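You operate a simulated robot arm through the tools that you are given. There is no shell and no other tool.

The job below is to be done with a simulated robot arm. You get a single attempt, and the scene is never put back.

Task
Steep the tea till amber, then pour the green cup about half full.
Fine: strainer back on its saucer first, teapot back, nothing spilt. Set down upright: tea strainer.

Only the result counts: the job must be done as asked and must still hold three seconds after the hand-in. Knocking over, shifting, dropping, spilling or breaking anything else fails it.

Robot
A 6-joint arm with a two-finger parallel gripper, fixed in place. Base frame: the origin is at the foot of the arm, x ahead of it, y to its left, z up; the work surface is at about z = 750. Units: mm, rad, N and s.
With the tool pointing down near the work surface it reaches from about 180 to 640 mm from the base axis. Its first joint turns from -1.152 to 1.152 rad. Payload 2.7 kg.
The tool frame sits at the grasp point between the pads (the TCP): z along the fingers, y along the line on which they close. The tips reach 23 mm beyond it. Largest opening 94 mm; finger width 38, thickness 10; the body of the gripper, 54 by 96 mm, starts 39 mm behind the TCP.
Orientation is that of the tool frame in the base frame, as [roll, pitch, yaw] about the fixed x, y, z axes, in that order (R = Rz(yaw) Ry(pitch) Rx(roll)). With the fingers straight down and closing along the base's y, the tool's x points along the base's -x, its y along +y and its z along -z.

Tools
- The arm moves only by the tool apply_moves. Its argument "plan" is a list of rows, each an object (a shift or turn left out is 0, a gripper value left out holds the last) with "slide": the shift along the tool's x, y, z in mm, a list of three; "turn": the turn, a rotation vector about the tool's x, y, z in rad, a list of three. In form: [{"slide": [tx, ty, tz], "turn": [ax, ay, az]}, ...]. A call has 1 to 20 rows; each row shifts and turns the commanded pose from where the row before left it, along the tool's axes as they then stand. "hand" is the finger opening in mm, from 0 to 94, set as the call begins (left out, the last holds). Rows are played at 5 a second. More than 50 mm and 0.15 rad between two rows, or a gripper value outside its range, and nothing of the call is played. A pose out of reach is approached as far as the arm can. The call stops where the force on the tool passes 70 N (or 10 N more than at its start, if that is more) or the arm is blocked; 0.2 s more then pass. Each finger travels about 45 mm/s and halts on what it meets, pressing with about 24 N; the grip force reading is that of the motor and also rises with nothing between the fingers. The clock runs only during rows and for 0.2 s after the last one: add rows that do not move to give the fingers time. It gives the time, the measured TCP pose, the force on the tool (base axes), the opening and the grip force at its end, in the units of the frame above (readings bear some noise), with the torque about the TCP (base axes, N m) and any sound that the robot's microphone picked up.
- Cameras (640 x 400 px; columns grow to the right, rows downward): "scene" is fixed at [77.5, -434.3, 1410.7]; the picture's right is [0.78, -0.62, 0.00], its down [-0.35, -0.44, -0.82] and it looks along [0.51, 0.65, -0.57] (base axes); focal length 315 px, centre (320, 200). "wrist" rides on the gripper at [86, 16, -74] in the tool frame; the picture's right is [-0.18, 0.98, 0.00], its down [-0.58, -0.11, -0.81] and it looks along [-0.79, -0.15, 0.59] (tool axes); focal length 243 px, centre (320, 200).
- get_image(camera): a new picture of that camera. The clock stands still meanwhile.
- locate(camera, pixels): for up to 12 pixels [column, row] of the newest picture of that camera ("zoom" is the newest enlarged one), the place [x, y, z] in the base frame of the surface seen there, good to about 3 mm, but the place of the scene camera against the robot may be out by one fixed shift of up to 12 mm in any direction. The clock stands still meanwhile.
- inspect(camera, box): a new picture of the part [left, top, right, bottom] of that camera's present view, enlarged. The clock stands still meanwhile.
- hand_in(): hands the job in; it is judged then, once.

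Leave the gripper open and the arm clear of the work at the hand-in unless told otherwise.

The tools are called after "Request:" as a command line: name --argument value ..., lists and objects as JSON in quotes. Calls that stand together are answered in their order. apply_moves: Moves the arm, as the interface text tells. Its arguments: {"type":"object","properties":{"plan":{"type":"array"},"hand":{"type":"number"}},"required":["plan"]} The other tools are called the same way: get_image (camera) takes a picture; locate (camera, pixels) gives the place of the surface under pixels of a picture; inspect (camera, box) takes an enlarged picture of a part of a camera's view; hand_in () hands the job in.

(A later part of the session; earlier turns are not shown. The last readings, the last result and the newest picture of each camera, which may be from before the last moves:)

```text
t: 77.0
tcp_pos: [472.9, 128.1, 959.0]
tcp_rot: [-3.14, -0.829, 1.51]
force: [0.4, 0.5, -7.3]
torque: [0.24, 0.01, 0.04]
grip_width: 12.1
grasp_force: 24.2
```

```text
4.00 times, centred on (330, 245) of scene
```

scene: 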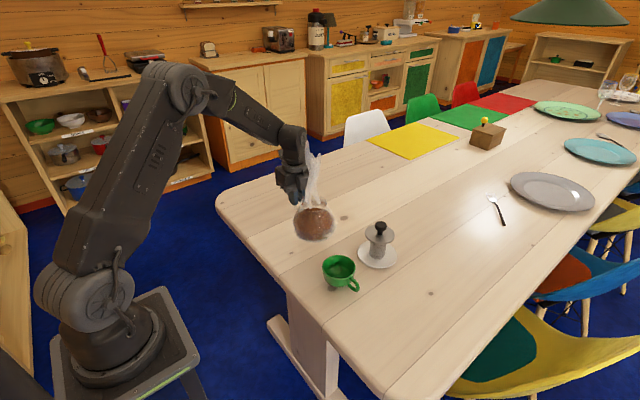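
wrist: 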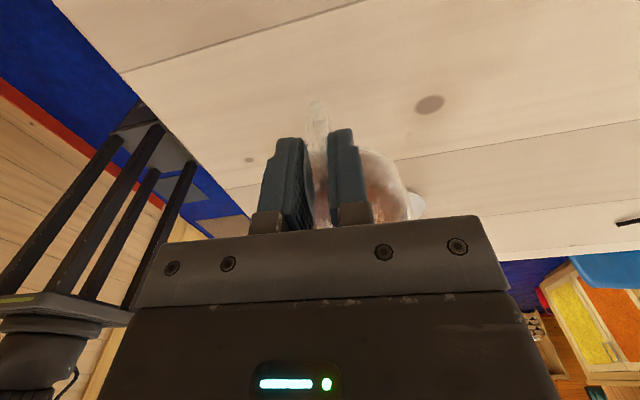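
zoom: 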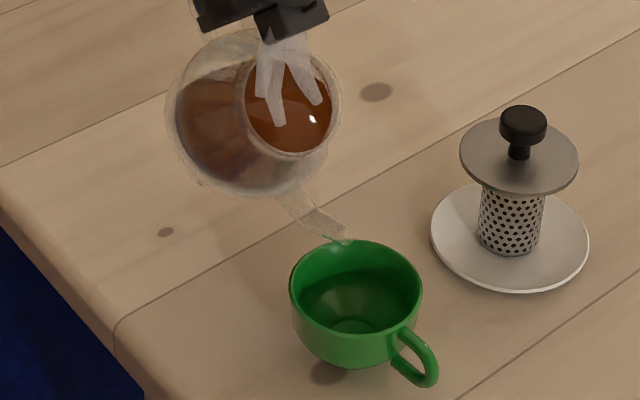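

No flow at 0.83 rad. I'll take a close look at the opening and the spout.

Request:
inspect --camera "scene" --box '[300, 195, 345, 260]'

Request:
get_image --camera "wrist"

```text
6.15 times, centred on (322, 228) of scene
```

zoom: 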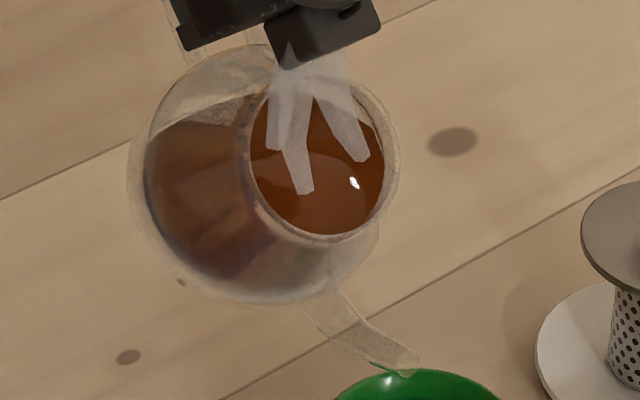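

```text
taken
```

wrist: 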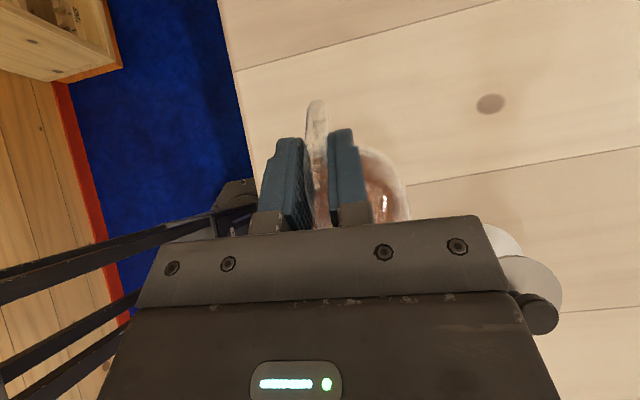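

Locating the tea surface and the rim's low edge on... the newest zoom, which is the 6.15x scene one.

Request:
locate --camera "zoom" --pixels '[[320, 220], [290, 200], [355, 200], [315, 239], [330, 240], [300, 236], [258, 200], [393, 150], [410, 365], [400, 355], [345, 310], [375, 345]]'

```text
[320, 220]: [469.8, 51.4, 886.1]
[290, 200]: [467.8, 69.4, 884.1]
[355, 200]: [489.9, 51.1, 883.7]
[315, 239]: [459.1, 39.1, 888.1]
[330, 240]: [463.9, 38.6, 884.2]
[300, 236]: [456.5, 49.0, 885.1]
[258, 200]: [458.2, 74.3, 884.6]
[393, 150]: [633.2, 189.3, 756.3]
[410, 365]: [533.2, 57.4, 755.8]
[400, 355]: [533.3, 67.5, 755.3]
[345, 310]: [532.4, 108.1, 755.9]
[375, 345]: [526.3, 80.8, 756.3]
```

The tea is now only a few mm below the rim's low edge, and the spout is roughly horizontal. To be safe whichever lip pours, I'll shift the pot about 17 mm further over the cup and 6 mm lower. Then both the spout tip (y about -23) and the rim's low edge (y about +12) are above the cup opening.

Request:
apply_moves --plan '[{"slide": [-3, 0, -1.5]}, {"slide": [-5, 0, -2.7]}, {"slide": [-5, 0, -2.7]}, {"slide": [-2.9, 0, -1.6]}, {}]'

Request:
inspect --camera "scene" --box '[290, 205, 370, 305]'

```text
t: 78.2
tcp_pos: [471.5, 110.9, 951.9]
tcp_rot: [-3.141, -0.829, 1.506]
force: [0.7, 0.7, -7.1]
torque: [0.21, 0.0, -0.03]
grip_width: 11.5
grasp_force: 24.2
```

```text
4.00 times, centred on (330, 255) of scene
```

zoom: 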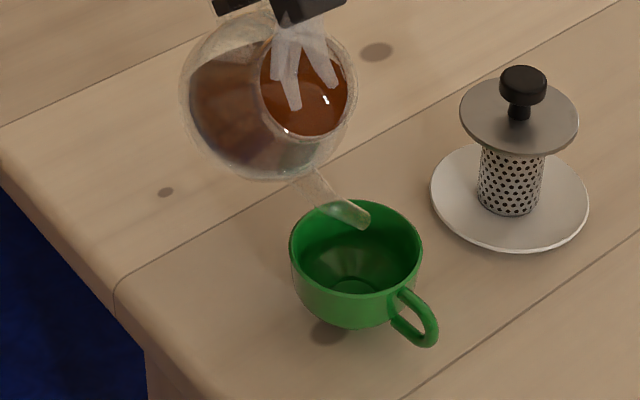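

The tip is at (365,220), above the cup opening as predicted. Tilting further by 0.03.

Request:
apply_moves --plan '[{"slide": [0.5, 0, -5.3], "turn": [0, 0.03, 0]}, {}]'

Request:
inspect --camera "scene" --box '[290, 205, 370, 305]'

```text
t: 78.8
tcp_pos: [472.8, 106.9, 958.4]
tcp_rot: [3.141, -0.859, 1.512]
force: [-0.6, 0.2, -5.8]
torque: [0.19, -0.04, 0.02]
grip_width: 11.7
grasp_force: 23.5
```

```text
4.00 times, centred on (330, 255) of scene
```

zoom: 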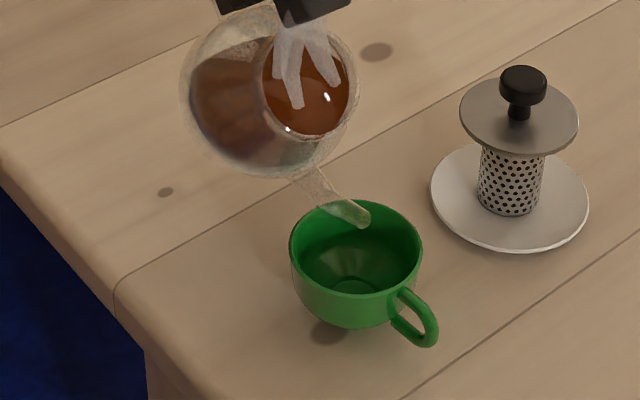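

No flow at 0.86 rad. Another 0.03.

Request:
apply_moves --plan '[{"slide": [0.5, 0, -5.3], "turn": [0, 0.03, 0]}, {}]'

Request:
inspect --camera "scene" --box '[290, 205, 370, 305]'

```text
t: 79.4
tcp_pos: [472.4, 104.0, 960.2]
tcp_rot: [3.142, -0.892, 1.511]
force: [0.5, 0.6, -7.3]
torque: [0.22, -0.03, 0.01]
grip_width: 11.7
grasp_force: 23.5
```

```text
4.00 times, centred on (330, 255) of scene
```

zoom: 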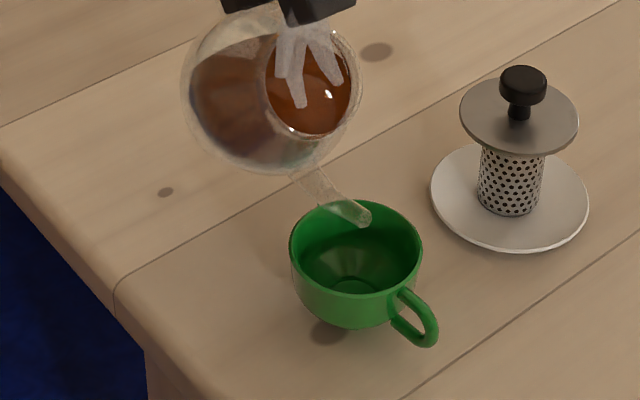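

No flow at 0.89 rad. I'll look closely at how the tea sits at the rim's low edge.

Request:
inspect --camera "scene" --box '[308, 200, 350, 265]'

```text
6.15 times, centred on (329, 232) of scene
```

zoom: 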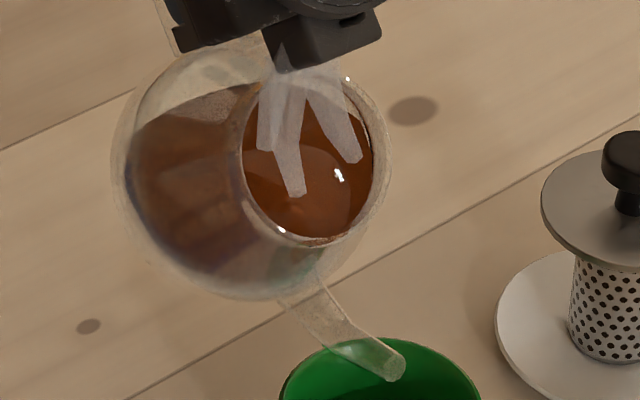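

The tea is right at the rim's low edge but not over it, and both outlets are above the cup opening. Continuing with 0.03 steps.

Request:
apply_moves --plan '[{"slide": [0.5, 0, -5.3], "turn": [0, 0.03, 0]}, {}]'

Request:
inspect --camera "scene" --box '[300, 205, 360, 290]'

```text
t: 80.0
tcp_pos: [471.8, 99.4, 964.8]
tcp_rot: [-3.141, -0.918, 1.509]
force: [-0.1, -0.4, -7.0]
torque: [0.15, 0.03, -0.03]
grip_width: 11.7
grasp_force: 23.7
```

```text
4.71 times, centred on (330, 248) of scene
```

zoom: 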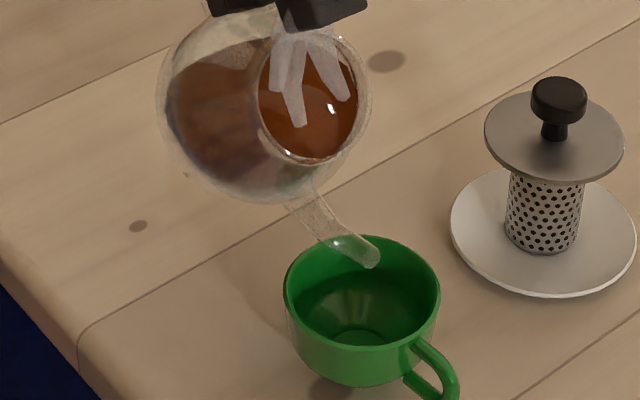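

No flow at 0.92 rad. Another 0.03.

Request:
apply_moves --plan '[{"slide": [0.5, 0, -5.3], "turn": [0, 0.03, 0]}, {}]'

Request:
inspect --camera "scene" --box '[300, 205, 360, 290]'

```text
t: 80.6
tcp_pos: [472.3, 96.4, 968.0]
tcp_rot: [-3.141, -0.95, 1.511]
force: [1.1, 0.1, -6.1]
torque: [0.13, -0.02, -0.02]
grip_width: 11.6
grasp_force: 24.2
```

```text
4.71 times, centred on (330, 248) of scene
```

zoom: 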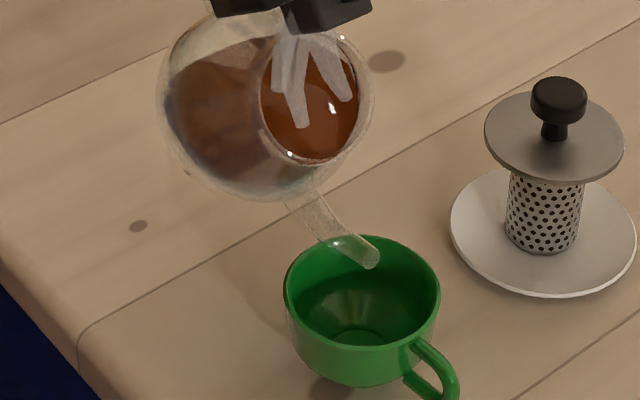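

Still none at 0.95 rad. Checking the level against the rim edge again by locating points.

Request:
locate --camera "zoom" --pixels '[[315, 140], [330, 120], [300, 145], [315, 161], [300, 158], [335, 155], [275, 130], [365, 110], [372, 258], [340, 245], [360, 250], [310, 215]]'

```text
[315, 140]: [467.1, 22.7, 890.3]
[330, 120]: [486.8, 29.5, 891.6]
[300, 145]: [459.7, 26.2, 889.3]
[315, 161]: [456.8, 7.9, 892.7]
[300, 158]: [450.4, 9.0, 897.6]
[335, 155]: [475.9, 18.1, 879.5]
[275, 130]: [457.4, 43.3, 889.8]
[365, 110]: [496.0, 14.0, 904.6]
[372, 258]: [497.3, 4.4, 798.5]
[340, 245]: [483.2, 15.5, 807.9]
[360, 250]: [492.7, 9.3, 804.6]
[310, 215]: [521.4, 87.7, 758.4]
```

The level is at robot z of about 885 and the rim's low edge about 889, at y of about 12–16. I'll shift 6 mm further over the cup so the lip is well inside the cup circle, and tilt another 0.03.

Request:
apply_moves --plan '[{"slide": [-1.7, 0, -2.4]}, {"slide": [-1.8, 0, -2.5]}, {"slide": [0.5, 0, -5.3], "turn": [0, 0.03, 0]}, {}]'

Request:
inspect --camera "scene" --box '[300, 205, 360, 290]'

```text
t: 81.6
tcp_pos: [470.9, 85.9, 970.8]
tcp_rot: [-3.141, -0.979, 1.509]
force: [-0.8, 0.4, -6.6]
torque: [0.15, -0.04, -0.01]
grip_width: 11.9
grasp_force: 24.0
```

```text
4.71 times, centred on (330, 248) of scene
```

zoom: 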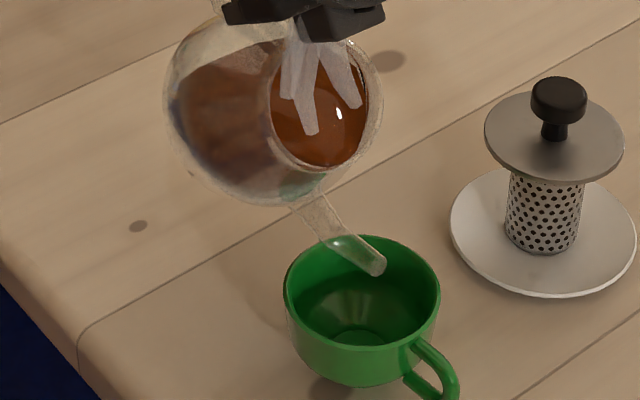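

No flow at 0.98 rad. Another 0.03.

Request:
apply_moves --plan '[{"slide": [0.5, 0, -5.3], "turn": [0, 0.03, 0]}, {}]'

Request:
inspect --camera "scene" --box '[300, 205, 360, 290]'

```text
t: 82.2
tcp_pos: [470.6, 81.4, 973.7]
tcp_rot: [3.141, -1.009, 1.513]
force: [0.3, -1.4, -4.9]
torque: [0.11, 0.01, 0.0]
grip_width: 11.7
grasp_force: 23.5
```

```text
4.71 times, centred on (330, 248) of scene
```

zoom: 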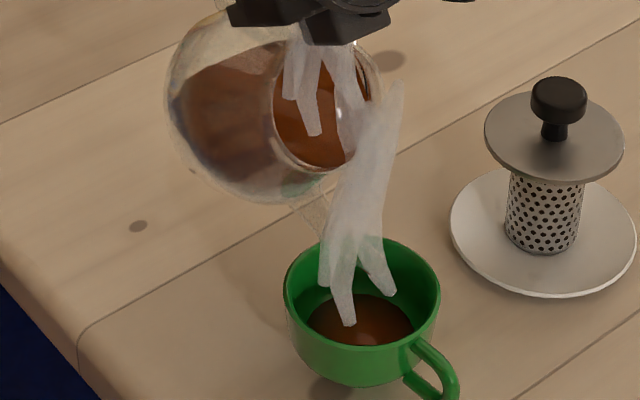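

The pour has started: tea is in the cup at (360,320) and steam is rising. The clock stands still during pictures, so I'll measure the cup level now.

Request:
locate --camera "zoom" --pixels '[[380, 325], [325, 315], [400, 320], [365, 335], [345, 335], [312, 315], [411, 320]]'

Request:
inspect --camera "scene" --box '[315, 240, 365, 295]'

```text
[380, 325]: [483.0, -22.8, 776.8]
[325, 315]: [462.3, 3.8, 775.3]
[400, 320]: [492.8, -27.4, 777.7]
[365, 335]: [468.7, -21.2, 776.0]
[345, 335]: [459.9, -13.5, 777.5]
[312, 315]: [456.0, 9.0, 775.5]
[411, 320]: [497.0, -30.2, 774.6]
```

```text
7.27 times, centred on (340, 268) of scene
```

zoom: 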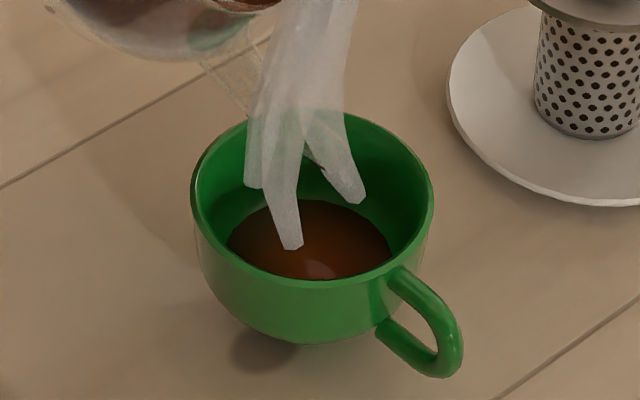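

The cup surface is at robot z of about 771, with the floor at 757 and the rim at 808, so roughly a quarter full. I'll tilt back 0.035 rad in one row to check or stop the flow and measure again.

Request:
apply_moves --plan '[{"slide": [-0.8, 0, 6.15], "turn": [0, -0.035, 0]}]'

Request:
inspect --camera "scene" --box '[315, 240, 365, 295]'

```text
t: 82.6
tcp_pos: [470.2, 86.4, 971.4]
tcp_rot: [-3.14, -0.974, 1.51]
force: [0.1, 0.2, -7.0]
torque: [0.11, 0.02, 0.0]
grip_width: 11.7
grasp_force: 24.2
```

```text
7.27 times, centred on (340, 268) of scene
```

zoom: 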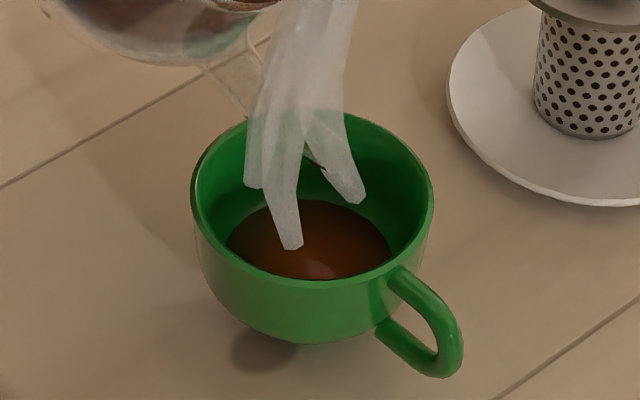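

The surface looks unchanged, so the flow seems to have stopped. Measuring the level and checking the table around for spills.

Request:
locate --camera "zoom" --pixels '[[330, 240], [360, 245], [250, 240], [345, 215], [310, 265], [232, 240], [388, 245]]'

Request:
inspect --camera "scene" --box '[280, 200, 400, 320]'

```text
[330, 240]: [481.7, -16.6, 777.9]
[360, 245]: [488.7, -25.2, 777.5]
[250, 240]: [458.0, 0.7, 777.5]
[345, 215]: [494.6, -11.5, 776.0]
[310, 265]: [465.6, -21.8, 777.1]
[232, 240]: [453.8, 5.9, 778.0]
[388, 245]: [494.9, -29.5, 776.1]
```

```text
3.33 times, centred on (340, 260) of scene
```

zoom: 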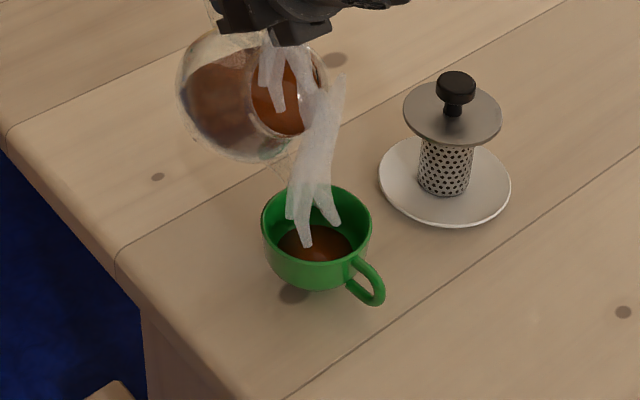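

The cup level is 772 in robot z, about 15 of 51 mm, with no spill visible. I want about 785–786. I'll repeat the small tilt pulse to 1.01 rad for a single row and look.

Request:
apply_moves --plan '[{"slide": [0.6, 0, -6.17], "turn": [0, 0.035, 0]}]'

Request:
inspect --camera "scene" --box '[300, 205, 360, 290]'

```text
t: 83.0
tcp_pos: [469.2, 82.0, 974.7]
tcp_rot: [-3.141, -1.008, 1.512]
force: [0.2, 0.2, -6.3]
torque: [0.06, -0.04, 0.03]
grip_width: 11.8
grasp_force: 24.2
```

```text
4.71 times, centred on (330, 248) of scene
```

zoom: 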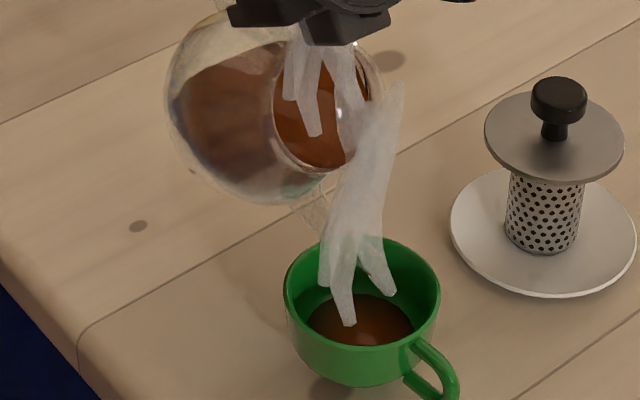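

There's no visible change in the cup, so the flow depends on the pot level and needs slightly more tilt. I'll go up another 0.02.

Request:
apply_moves --plan '[{"slide": [0.37, 0, -3.52], "turn": [0, 0.02, 0]}]'

Request:
inspect --camera "scene" --box '[300, 205, 360, 290]'

```text
t: 83.4
tcp_pos: [469.0, 78.7, 976.1]
tcp_rot: [-3.138, -1.031, 1.511]
force: [0.2, -0.1, -6.6]
torque: [0.11, 0.0, 0.0]
grip_width: 11.7
grasp_force: 23.8
```

```text
4.71 times, centred on (330, 248) of scene
```

zoom: 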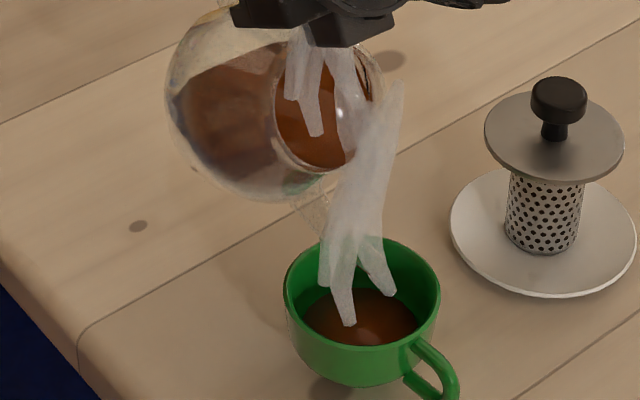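

The surface has risen a bit. Measuring the level.

Request:
locate --camera "zoom" --pixels '[[385, 320], [325, 315], [400, 320], [365, 335], [340, 335], [400, 305], [308, 315], [415, 318]]'

```text
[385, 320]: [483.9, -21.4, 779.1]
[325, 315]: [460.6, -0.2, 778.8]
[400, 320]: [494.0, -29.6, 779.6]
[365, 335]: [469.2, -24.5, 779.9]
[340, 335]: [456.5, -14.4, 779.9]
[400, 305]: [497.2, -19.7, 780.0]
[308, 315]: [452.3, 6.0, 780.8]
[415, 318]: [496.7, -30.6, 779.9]
```

The level is now about 774.5 in robot z. I'll hold the tilt for one row to see if it's still flowing.

Request:
apply_moves --plan '[{}]'

Request:
inspect --camera "scene" --box '[300, 205, 360, 290]'

Request:
locate --camera "zoom" --pixels '[[385, 320], [325, 315], [400, 320], [365, 335], [340, 335], [400, 305], [308, 315], [415, 318]]'

```text
t: 83.8
tcp_pos: [470.8, 79.2, 976.7]
tcp_rot: [-3.141, -1.029, 1.511]
force: [-0.3, -0.4, -6.7]
torque: [0.1, -0.03, 0.02]
grip_width: 11.7
grasp_force: 24.5
```

```text
4.71 times, centred on (330, 248) of scene
```

zoom: 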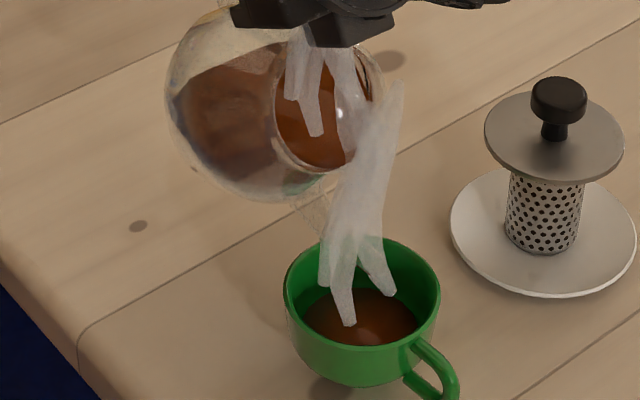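

```text
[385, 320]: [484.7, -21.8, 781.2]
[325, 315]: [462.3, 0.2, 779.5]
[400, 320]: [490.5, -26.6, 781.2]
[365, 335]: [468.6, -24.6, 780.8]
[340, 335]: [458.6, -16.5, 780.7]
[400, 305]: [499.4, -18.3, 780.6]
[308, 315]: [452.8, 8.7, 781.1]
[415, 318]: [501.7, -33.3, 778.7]
```

The level is about 775.5 in robot z and the flow is self-limiting, which gives good control. Tilting another 0.03.

Request:
apply_moves --plan '[{"slide": [0.5, 0, -5.3], "turn": [0, 0.03, 0]}, {}]'

Request:
inspect --camera "scene" --box '[300, 205, 360, 290]'

Request:
locate --camera "zoom" --pixels '[[385, 320], [325, 315], [400, 320], [365, 335], [340, 335], [400, 305], [308, 315], [410, 315]]'

```text
t: 84.4
tcp_pos: [469.7, 74.8, 980.4]
tcp_rot: [-3.141, -1.059, 1.512]
force: [0.4, 0.3, -7.2]
torque: [0.13, 0.01, -0.01]
grip_width: 11.7
grasp_force: 23.9
```

```text
4.71 times, centred on (330, 248) of scene
```

zoom: 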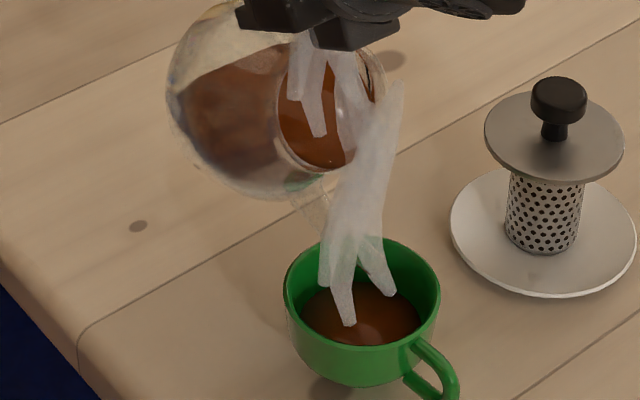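

```text
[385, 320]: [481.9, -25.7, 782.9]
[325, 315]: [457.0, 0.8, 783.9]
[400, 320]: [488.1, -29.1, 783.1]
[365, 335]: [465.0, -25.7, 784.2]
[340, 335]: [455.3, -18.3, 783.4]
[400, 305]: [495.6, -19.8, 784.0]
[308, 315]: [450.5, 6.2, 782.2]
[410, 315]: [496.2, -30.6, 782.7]
```

The level is about 778. Still about 7 mm to go, so tilting another 0.04.

Request:
apply_moves --plan '[{"slide": [0.66, 0, -7.05], "turn": [0, 0.04, 0]}, {}]'

Request:
inspect --camera "scene" --box '[300, 205, 360, 290]'

Request:
locate --camera "zoom" --pixels '[[385, 320], [325, 315], [400, 320], [365, 335], [340, 335], [400, 305], [308, 315], [410, 315]]'

```text
t: 85.0
tcp_pos: [469.2, 68.9, 983.2]
tcp_rot: [-3.141, -1.1, 1.51]
force: [-0.2, 0.1, -5.3]
torque: [0.09, 0.0, -0.01]
grip_width: 11.9
grasp_force: 24.0
```

```text
4.71 times, centred on (330, 248) of scene
```

zoom: 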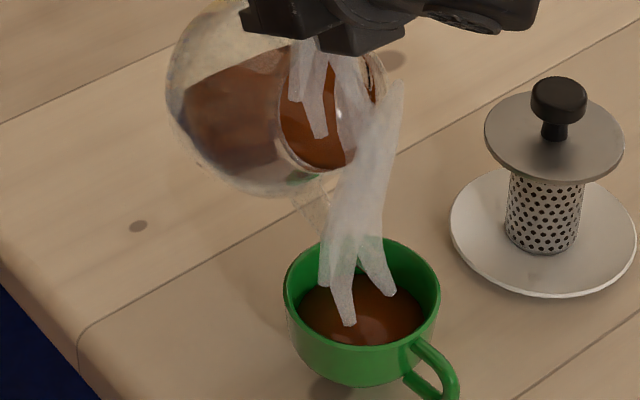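

```text
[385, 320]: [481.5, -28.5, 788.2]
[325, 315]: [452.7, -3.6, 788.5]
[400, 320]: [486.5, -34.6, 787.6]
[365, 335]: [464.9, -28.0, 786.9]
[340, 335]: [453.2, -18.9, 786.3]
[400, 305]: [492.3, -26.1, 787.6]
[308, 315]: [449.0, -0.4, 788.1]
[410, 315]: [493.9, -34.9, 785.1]
```

The level is about 782 in robot z, half by height and a bit under half by volume. I'll hold one row to see the residual flow.

Request:
apply_moves --plan '[{}]'

Request:
inspect --camera "scene" --box '[315, 240, 365, 295]'

Request:
locate --camera "zoom" --pixels '[[345, 225], [365, 240], [250, 235], [330, 250], [300, 265], [228, 230], [395, 235], [270, 255]]'

```text
t: 85.4
tcp_pos: [467.1, 70.2, 982.9]
tcp_rot: [3.14, -1.1, 1.51]
force: [-0.4, 0.0, -6.3]
torque: [0.01, 0.03, 0.02]
grip_width: 11.8
grasp_force: 23.2
```

```text
7.27 times, centred on (340, 268) of scene
```

zoom: 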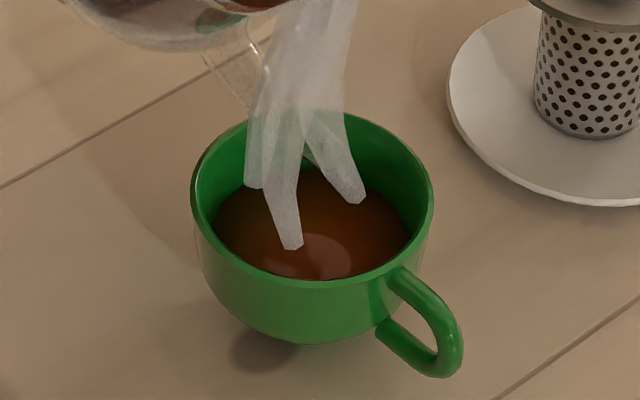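

```text
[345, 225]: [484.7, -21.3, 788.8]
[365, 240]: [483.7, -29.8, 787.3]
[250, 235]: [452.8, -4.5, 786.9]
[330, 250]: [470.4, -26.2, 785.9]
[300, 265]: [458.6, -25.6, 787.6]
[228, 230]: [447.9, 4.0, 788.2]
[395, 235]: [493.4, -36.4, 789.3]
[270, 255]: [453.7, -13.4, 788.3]
```

The level is holding at about 782.5, which I estimate is 50% by height and about 36% by volume. A little more is better, so I'll tilt another 0.035.

Request:
apply_moves --plan '[{"slide": [0.6, 0, -6.17], "turn": [0, 0.035, 0]}, {}]'

Request:
inspect --camera "scene" --box '[315, 240, 365, 295]'

Request:
locate --camera "zoom" --pixels '[[345, 225], [365, 240], [250, 235], [330, 250], [300, 265], [228, 230], [395, 235], [270, 255]]'

```text
t: 86.0
tcp_pos: [468.4, 63.0, 986.8]
tcp_rot: [-3.141, -1.135, 1.513]
force: [-0.2, 0.2, -5.8]
torque: [0.05, -0.03, -0.03]
grip_width: 11.8
grasp_force: 24.1
```

```text
7.27 times, centred on (340, 268) of scene
```

zoom: 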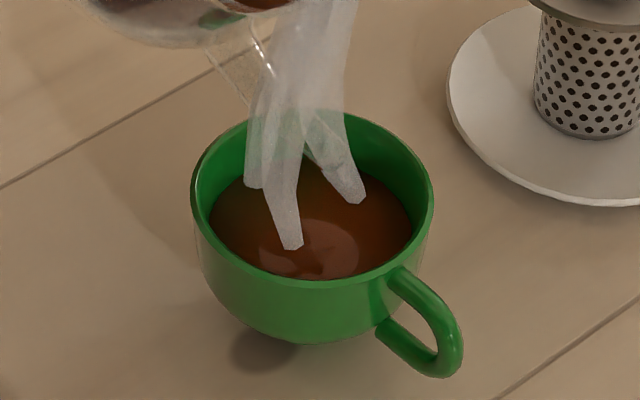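

```text
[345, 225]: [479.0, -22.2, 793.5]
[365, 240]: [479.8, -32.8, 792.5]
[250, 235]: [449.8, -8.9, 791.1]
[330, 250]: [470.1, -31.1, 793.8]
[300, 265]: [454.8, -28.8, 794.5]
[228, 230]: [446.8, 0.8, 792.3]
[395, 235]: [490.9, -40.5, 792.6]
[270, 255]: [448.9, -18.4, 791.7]
```

The level is at about 787 in robot z, about half full: 60% of height, around 46% of volume. Stopping the pour: I'll tilt back 0.15 rad about the tip and check.

Request:
apply_moves --plan '[{"slide": [-1.24, 0, 8.77], "turn": [0, -0.05, 0]}, {"slide": [-1.24, 0, 8.77], "turn": [0, -0.05, 0]}, {"slide": [-1.24, 0, 8.77], "turn": [0, -0.05, 0]}, {}]'

Request:
inspect --camera "scene" --box '[315, 240, 365, 295]'

Request:
locate --camera "zoom" --pixels '[[345, 225], [365, 240], [250, 235], [330, 250], [300, 265], [228, 230], [395, 235], [270, 255]]'

Request:
inspect --camera "scene" --box '[270, 180, 410, 320]'

```text
t: 87.0
tcp_pos: [470.5, 85.1, 971.8]
tcp_rot: [3.141, -0.984, 1.511]
force: [-0.8, 0.3, -5.6]
torque: [0.15, -0.01, 0.03]
grip_width: 11.5
grasp_force: 23.6
```

```text
7.27 times, centred on (340, 268) of scene
```

zoom: 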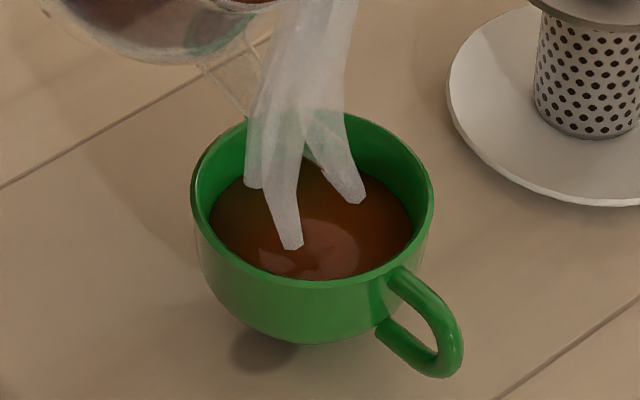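

```text
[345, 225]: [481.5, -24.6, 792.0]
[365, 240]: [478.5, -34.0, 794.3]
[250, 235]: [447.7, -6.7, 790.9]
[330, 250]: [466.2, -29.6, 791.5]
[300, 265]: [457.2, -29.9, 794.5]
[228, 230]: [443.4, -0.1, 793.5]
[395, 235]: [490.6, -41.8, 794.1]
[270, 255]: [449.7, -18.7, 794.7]
```

```text
2.86 times, centred on (340, 250) of scene
```

zoom: 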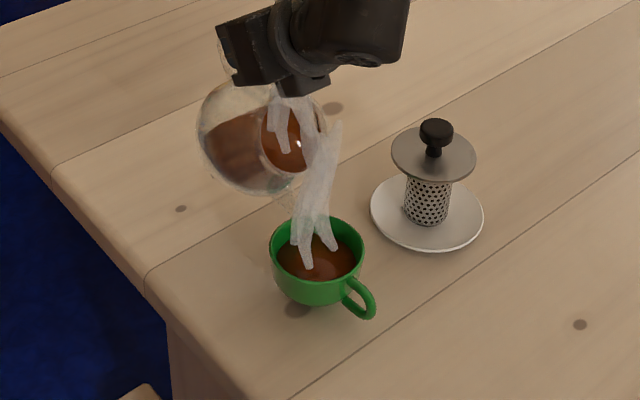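

The level is steady at about 788 and no spill is visible. I'll tilt back another 0.2 rad about the tip, still over the cup, then wait a moment.

Request:
apply_moves --plan '[{"slide": [-1.24, 0, 8.77], "turn": [0, -0.05, 0]}, {"slide": [-1.24, 0, 8.77], "turn": [0, -0.05, 0]}, {"slide": [-1.24, 0, 8.77], "turn": [0, -0.05, 0]}, {"slide": [-1.24, 0, 8.77], "turn": [0, -0.05, 0]}, {}, {}, {}, {}]'

Request:
inspect --camera "scene" --box '[290, 200, 370, 300]'

```text
t: 88.8
tcp_pos: [471.1, 110.2, 946.3]
tcp_rot: [-3.14, -0.786, 1.512]
force: [-0.2, -0.2, -5.2]
torque: [0.21, 0.01, -0.03]
grip_width: 12.3
grasp_force: 23.8
```

```text
4.00 times, centred on (330, 250) of scene
```

zoom: 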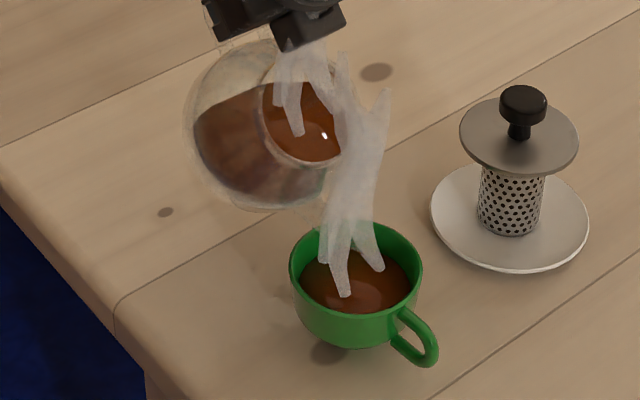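

All clear. Raising the pot straight up about 95 mm while keeping the tilt.

Request:
apply_moves --plan '[{"slide": [3.3, 0, -3.3]}, {"slide": [6.7, 0, -6.7]}, {"slide": [10, 0, -10]}, {"slide": [13.4, 0, -13.4]}, {"slide": [13.4, 0, -13.4]}, {"slide": [10, 0, -10]}, {"slide": [6.7, 0, -6.7]}, {"slide": [3.3, 0, -3.3]}, {}]'

Request:
inspect --camera "scene" --box '[270, 160, 410, 310]'

```text
t: 90.8
tcp_pos: [473.2, 109.3, 1041.1]
tcp_rot: [-3.142, -0.788, 1.512]
force: [0.0, 0.0, -6.3]
torque: [0.24, 0.0, -0.01]
grip_width: 11.9
grasp_force: 24.6
```

```text
2.67 times, centred on (340, 235) of scene
```

zoom: 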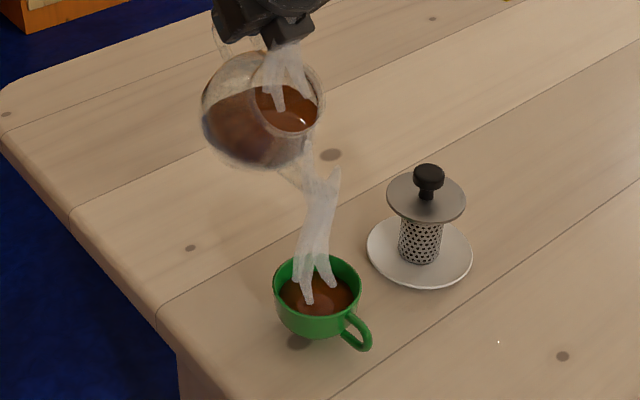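

Nothing was spilt as far as I can see. I'll rotate the pot back upright about the spout tip, high above the cup with the pot bottom at about 838 against the cup rim at 808, in small steps.

Request:
apply_moves --plan '[{"slide": [-1.22, 0, 8.61], "turn": [0, -0.0490625, 0]}, {"slide": [-1.22, 0, 8.61], "turn": [0, -0.0490625, 0]}, {"slide": [-1.22, 0, 8.61], "turn": [0, -0.0490625, 0]}, {"slide": [-1.22, 0, 8.61], "turn": [0, -0.0490625, 0]}, {"slide": [-1.22, 0, 8.61], "turn": [0, -0.0490625, 0]}, {"slide": [-1.22, 0, 8.61], "turn": [0, -0.0490625, 0]}, {"slide": [-1.22, 0, 8.61], "turn": [0, -0.0490625, 0]}, {"slide": [-1.22, 0, 8.61], "turn": [0, -0.0490625, 0]}, {}]'

Request:
inspect --camera "scene" --box '[270, 160, 410, 310]'

```text
t: 92.8
tcp_pos: [473.3, 141.8, 979.0]
tcp_rot: [-3.141, -0.389, 1.512]
force: [0.7, -0.2, -5.7]
torque: [0.39, -0.03, 0.02]
grip_width: 11.8
grasp_force: 24.0
```

```text
2.67 times, centred on (340, 235) of scene
```

zoom: 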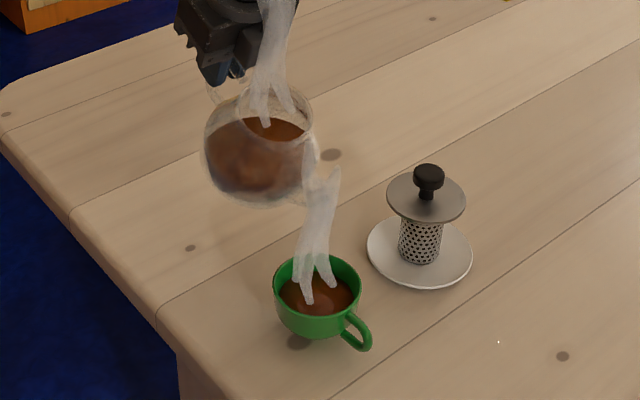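

Halfway back, all steady. Continuing to upright.

Request:
apply_moves --plan '[{"slide": [-1.22, 0, 8.61], "turn": [0, -0.0490625, 0]}, {"slide": [-1.22, 0, 8.61], "turn": [0, -0.0490625, 0]}, {"slide": [-1.22, 0, 8.61], "turn": [0, -0.0490625, 0]}, {"slide": [-1.22, 0, 8.61], "turn": [0, -0.0490625, 0]}, {"slide": [-1.22, 0, 8.61], "turn": [0, -0.0490625, 0]}, {"slide": [-1.22, 0, 8.61], "turn": [0, -0.0490625, 0]}, {"slide": [-1.22, 0, 8.61], "turn": [0, -0.0490625, 0]}, {"slide": [-1.22, 0, 8.61], "turn": [0, -0.0490625, 0]}, {}, {}]'

Request:
get_image --camera "wrist"

Request:
inspect --camera "scene" --box '[270, 160, 410, 310]'

Request:
inspect --camera "scene" --box '[380, 265, 430, 305]'

```text
t: 95.0
tcp_pos: [474.0, 148.9, 909.7]
tcp_rot: [3.141, 0.0, 1.512]
force: [-0.2, -0.1, -6.1]
torque: [0.47, -0.04, 0.01]
grip_width: 11.9
grasp_force: 24.2
```

```text
taken
```

wrist: 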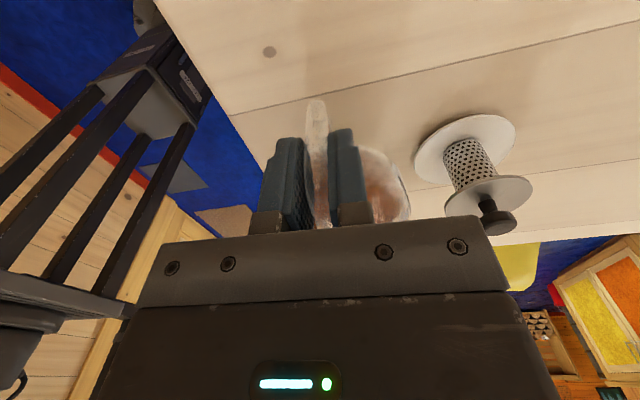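

```text
2.67 times, centred on (340, 235) of scene
```

zoom: 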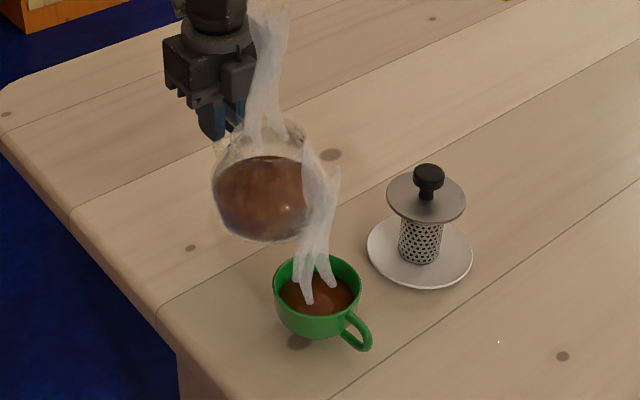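

```text
10.00 times, centred on (405, 285) of scene
```

zoom: 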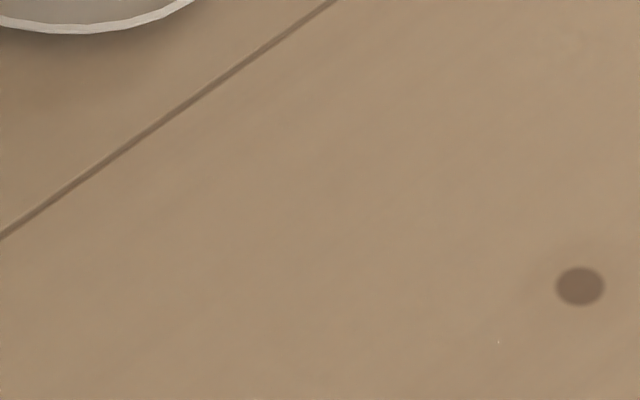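

That dot stays at the same image position at any zoom, so it's only a render speck. The pot is upright at TCP (474,148.9,909.7). Now I'll carry it smoothly back above its original place, with target TCP (559.4,273.0).

Request:
apply_moves --plan '[{"slide": [3.9, 2.3, 0]}, {"slide": [9, 5.4, 0]}, {"slide": [14.2, 8.6, 0]}, {"slide": [18.1, 10.9, 0]}, {"slide": [19.3, 11.7, 0]}, {"slide": [19.3, 11.7, 0]}, {"slide": [18.1, 10.9, 0]}, {"slide": [14.2, 8.6, 0]}, {"slide": [9, 5.4, 0]}, {"slide": [3.9, 2.3, 0]}, {}, {}]'

Request:
apply_moves --plan '[{}]'

Request:
apply_moves --plan '[{}]'

Request:
apply_moves --plan '[{}]'

Request:
inspect --camera "scene" --box '[260, 130, 400, 290]'

```text
t: 97.6
tcp_pos: [560.0, 270.8, 909.3]
tcp_rot: [3.141, -0.001, 1.511]
force: [0.9, -0.1, -6.6]
torque: [0.47, -0.02, -0.01]
grip_width: 12.1
grasp_force: 24.3
```

```text
t: 98.0
tcp_pos: [560.1, 271.4, 910.0]
tcp_rot: [3.14, 0.001, 1.513]
force: [-0.5, 0.9, -5.6]
torque: [0.45, -0.01, -0.03]
grip_width: 12.0
grasp_force: 24.4
```

```text
t: 98.4
tcp_pos: [560.9, 270.8, 909.3]
tcp_rot: [-3.142, 0.0, 1.512]
force: [1.1, 0.0, -5.8]
torque: [0.47, -0.06, -0.01]
grip_width: 12.0
grasp_force: 24.1
```

```text
t: 98.8
tcp_pos: [559.4, 270.2, 910.5]
tcp_rot: [-3.14, -0.001, 1.511]
force: [-0.1, -0.3, -5.4]
torque: [0.46, -0.05, -0.02]
grip_width: 11.8
grasp_force: 24.4
```

```text
2.50 times, centred on (330, 210) of scene
```

zoom: 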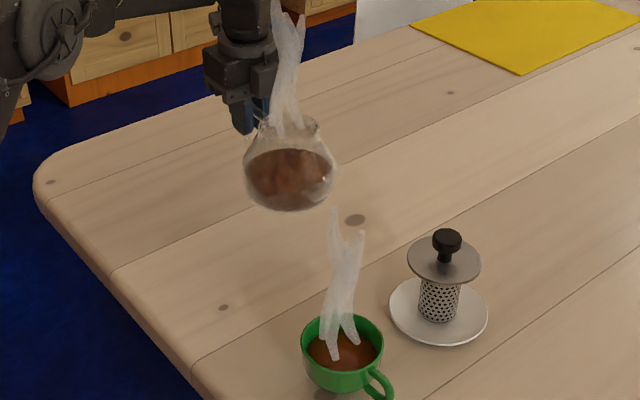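

The averaged pose is (560.1,270.8,909.8). I'll correct by +2.2 in tool x and -0.5 in tool y, and descend 74 mm to about 11 mm above the table placement.

Request:
apply_moves --plan '[{"slide": [1.1, -0.3, 5]}, {"slide": [1.1, -0.2, 10]}, {"slide": [0, 0, 13]}, {"slide": [0, 0, 14]}, {"slide": [0, 0, 13]}, {"slide": [0, 0, 10]}, {"slide": [0, 0, 6]}, {"slide": [0, 0, 3]}, {}, {}]'

Request:
inspect --camera "scene" --box '[280, 150, 360, 250]'

Request:
inspect --camera "wrist" --box '[220, 80, 420, 240]'

```text
t: 101.0
tcp_pos: [559.4, 273.2, 837.0]
tcp_rot: [3.141, -0.002, 1.51]
force: [-0.4, 0.0, -5.3]
torque: [0.47, -0.06, 0.03]
grip_width: 11.7
grasp_force: 23.9
```

```text
4.00 times, centred on (320, 200) of scene
```

zoom: 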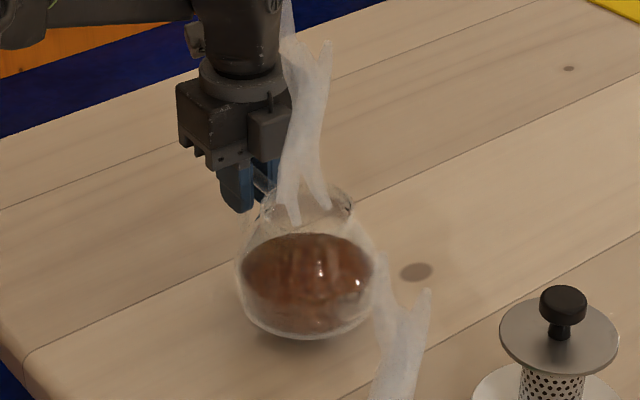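

```text
2.50 times, centred on (320, 160) of wrist
```

zoom: 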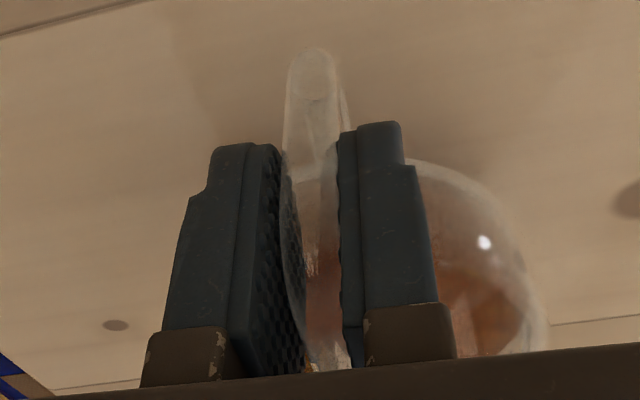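

The pot is upright about 12 mm above the table. Lowering slowly and watching the force.

Request:
apply_moves --plan '[{"slide": [0, 0, 4]}, {"slide": [0, 0, 3]}, {"slide": [0, 0, 2]}, {"slide": [0, 0, 1]}, {}]'

Request:
apply_moves --plan '[{"slide": [0, 0, 1]}, {}]'

```text
t: 102.2
tcp_pos: [559.0, 274.4, 825.8]
tcp_rot: [3.142, 0.0, 1.512]
force: [-0.8, 0.5, -3.4]
torque: [0.2, 0.02, -0.09]
grip_width: 11.5
grasp_force: 24.3
```

```text
t: 102.8
tcp_pos: [558.8, 273.9, 825.7]
tcp_rot: [3.141, 0.0, 1.511]
force: [-1.6, 0.8, 1.8]
torque: [-0.49, 0.09, -0.15]
grip_width: 12.0
grasp_force: 24.3
```

The front (spout-side) edge of the base touched first, as the torque reversed to -0.49. So the pot slipped roughly half a degree spout-down in the grip. I'll rotate back about -0.008 rad while lowering slightly.

Request:
apply_moves --plan '[{"slide": [0, 0, -0.5], "turn": [0, -0.008, 0]}, {}]'

Request:
apply_moves --plan '[{}]'

```text
t: 103.4
tcp_pos: [559.6, 273.6, 825.8]
tcp_rot: [-3.141, 0.009, 1.511]
force: [-0.9, 0.0, -6.1]
torque: [0.48, 0.01, -0.02]
grip_width: 11.9
grasp_force: 23.9
```

```text
t: 103.8
tcp_pos: [558.6, 273.4, 825.6]
tcp_rot: [-3.141, 0.009, 1.512]
force: [0.0, -0.4, -5.6]
torque: [0.49, -0.03, -0.04]
grip_width: 12.0
grasp_force: 23.9
```

It is hanging free again, tilted back slightly. Lowering in 0.5 mm steps.

Request:
apply_moves --plan '[{"slide": [0, 0, 0.5]}, {}]'

Request:
apply_moves --plan '[{"slide": [0, 0, 0.5]}, {}]'

```text
t: 104.4
tcp_pos: [558.6, 273.6, 825.3]
tcp_rot: [3.141, 0.007, 1.511]
force: [0.1, 0.0, -6.4]
torque: [0.47, -0.01, 0.0]
grip_width: 11.6
grasp_force: 24.2
```

```text
t: 105.0
tcp_pos: [558.8, 272.7, 825.0]
tcp_rot: [-3.141, 0.008, 1.511]
force: [0.2, 0.5, -5.2]
torque: [0.39, -0.02, 0.0]
grip_width: 11.9
grasp_force: 24.3
```

Request:
apply_moves --plan '[{"slide": [0, 0, 0.5]}, {}]'

Request:
apply_moves --plan '[{}]'

```text
t: 105.6
tcp_pos: [558.9, 271.6, 824.7]
tcp_rot: [3.139, 0.008, 1.511]
force: [-1.7, -0.6, 0.6]
torque: [-0.43, 0.05, -0.07]
grip_width: 11.9
grasp_force: 24.2
```

```text
t: 106.0
tcp_pos: [558.6, 273.5, 824.3]
tcp_rot: [3.141, 0.008, 1.512]
force: [0.0, 0.6, 3.8]
torque: [-0.73, 0.08, -0.05]
grip_width: 11.9
grasp_force: 24.1
```

The contact is still on the front edge, so more back-rotation is needed: another -0.01 rad, then lower again.

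Request:
apply_moves --plan '[{"turn": [0, -0.01, 0]}, {}]'

Request:
apply_moves --plan '[{"slide": [0, 0, 0.4]}, {}, {}]'

```text
t: 106.6
tcp_pos: [560.1, 273.4, 824.3]
tcp_rot: [3.141, 0.017, 1.511]
force: [0.9, 1.1, -2.4]
torque: [0.45, -0.06, 0.04]
grip_width: 11.7
grasp_force: 24.6
```

```text
t: 107.4
tcp_pos: [558.1, 273.9, 824.4]
tcp_rot: [3.142, 0.018, 1.51]
force: [-1.1, 1.1, -0.4]
torque: [0.4, 0.08, -0.07]
grip_width: 11.7
grasp_force: 24.2
```

Now the rear edge carries the weight, as the torque stays positive with force near zero. The level attitude lies in between, so I'll rotate +0.004 and lower 0.3 mm.

Request:
apply_moves --plan '[{"slide": [0, 0, 0.2], "turn": [0, 0.004, 0]}, {}, {}]'

Request:
inspect --camera "scene" --box '[280, 150, 360, 250]'

```text
t: 108.2
tcp_pos: [558.3, 273.0, 825.3]
tcp_rot: [3.141, 0.014, 1.511]
force: [-3.5, 0.6, 7.2]
torque: [0.02, 0.06, -0.16]
grip_width: 12.0
grasp_force: 24.3
```

```text
4.00 times, centred on (320, 200) of scene
```

zoom: 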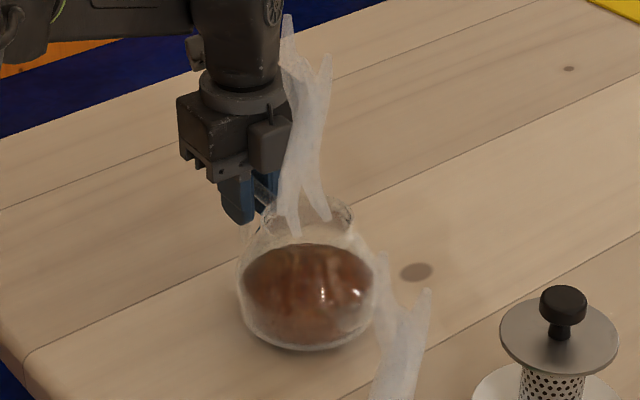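

The base is flat on the table now, with contact at both edges and torque near zero. I'll ease 0.4 mm up to relax the pressing, then open the fingers.

Request:
apply_moves --plan '[{"slide": [0, 0, -0.3]}, {}]'

Request:
apply_moves --plan '[{}, {}, {}, {}, {}, {}]' --hand 94

Request:
inspect --camera "scene" --box '[280, 150, 360, 250]'

Request:
inspect --camera "wrist" --box '[220, 80, 420, 240]'

```text
t: 108.8
tcp_pos: [558.1, 273.7, 824.5]
tcp_rot: [3.14, 0.015, 1.512]
force: [-2.8, 1.8, 7.9]
torque: [-0.02, -0.01, -0.07]
grip_width: 11.7
grasp_force: 24.3
```

```text
t: 110.2
tcp_pos: [558.6, 273.1, 824.1]
tcp_rot: [-3.141, 0.012, 1.511]
force: [-0.8, -0.2, 1.4]
torque: [0.0, -0.03, -0.01]
grip_width: 94.3
grasp_force: 0.1
```

```text
4.00 times, centred on (320, 200) of scene
```

zoom: 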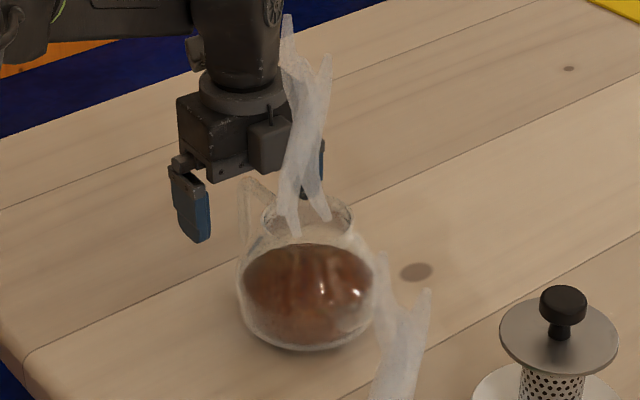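

```text
2.50 times, centred on (320, 160) of wrist
```

zoom: 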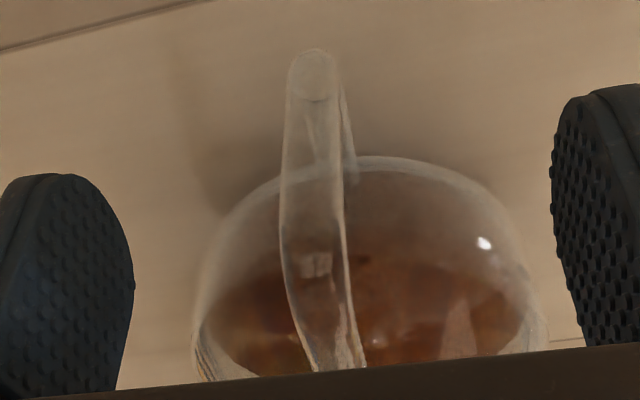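

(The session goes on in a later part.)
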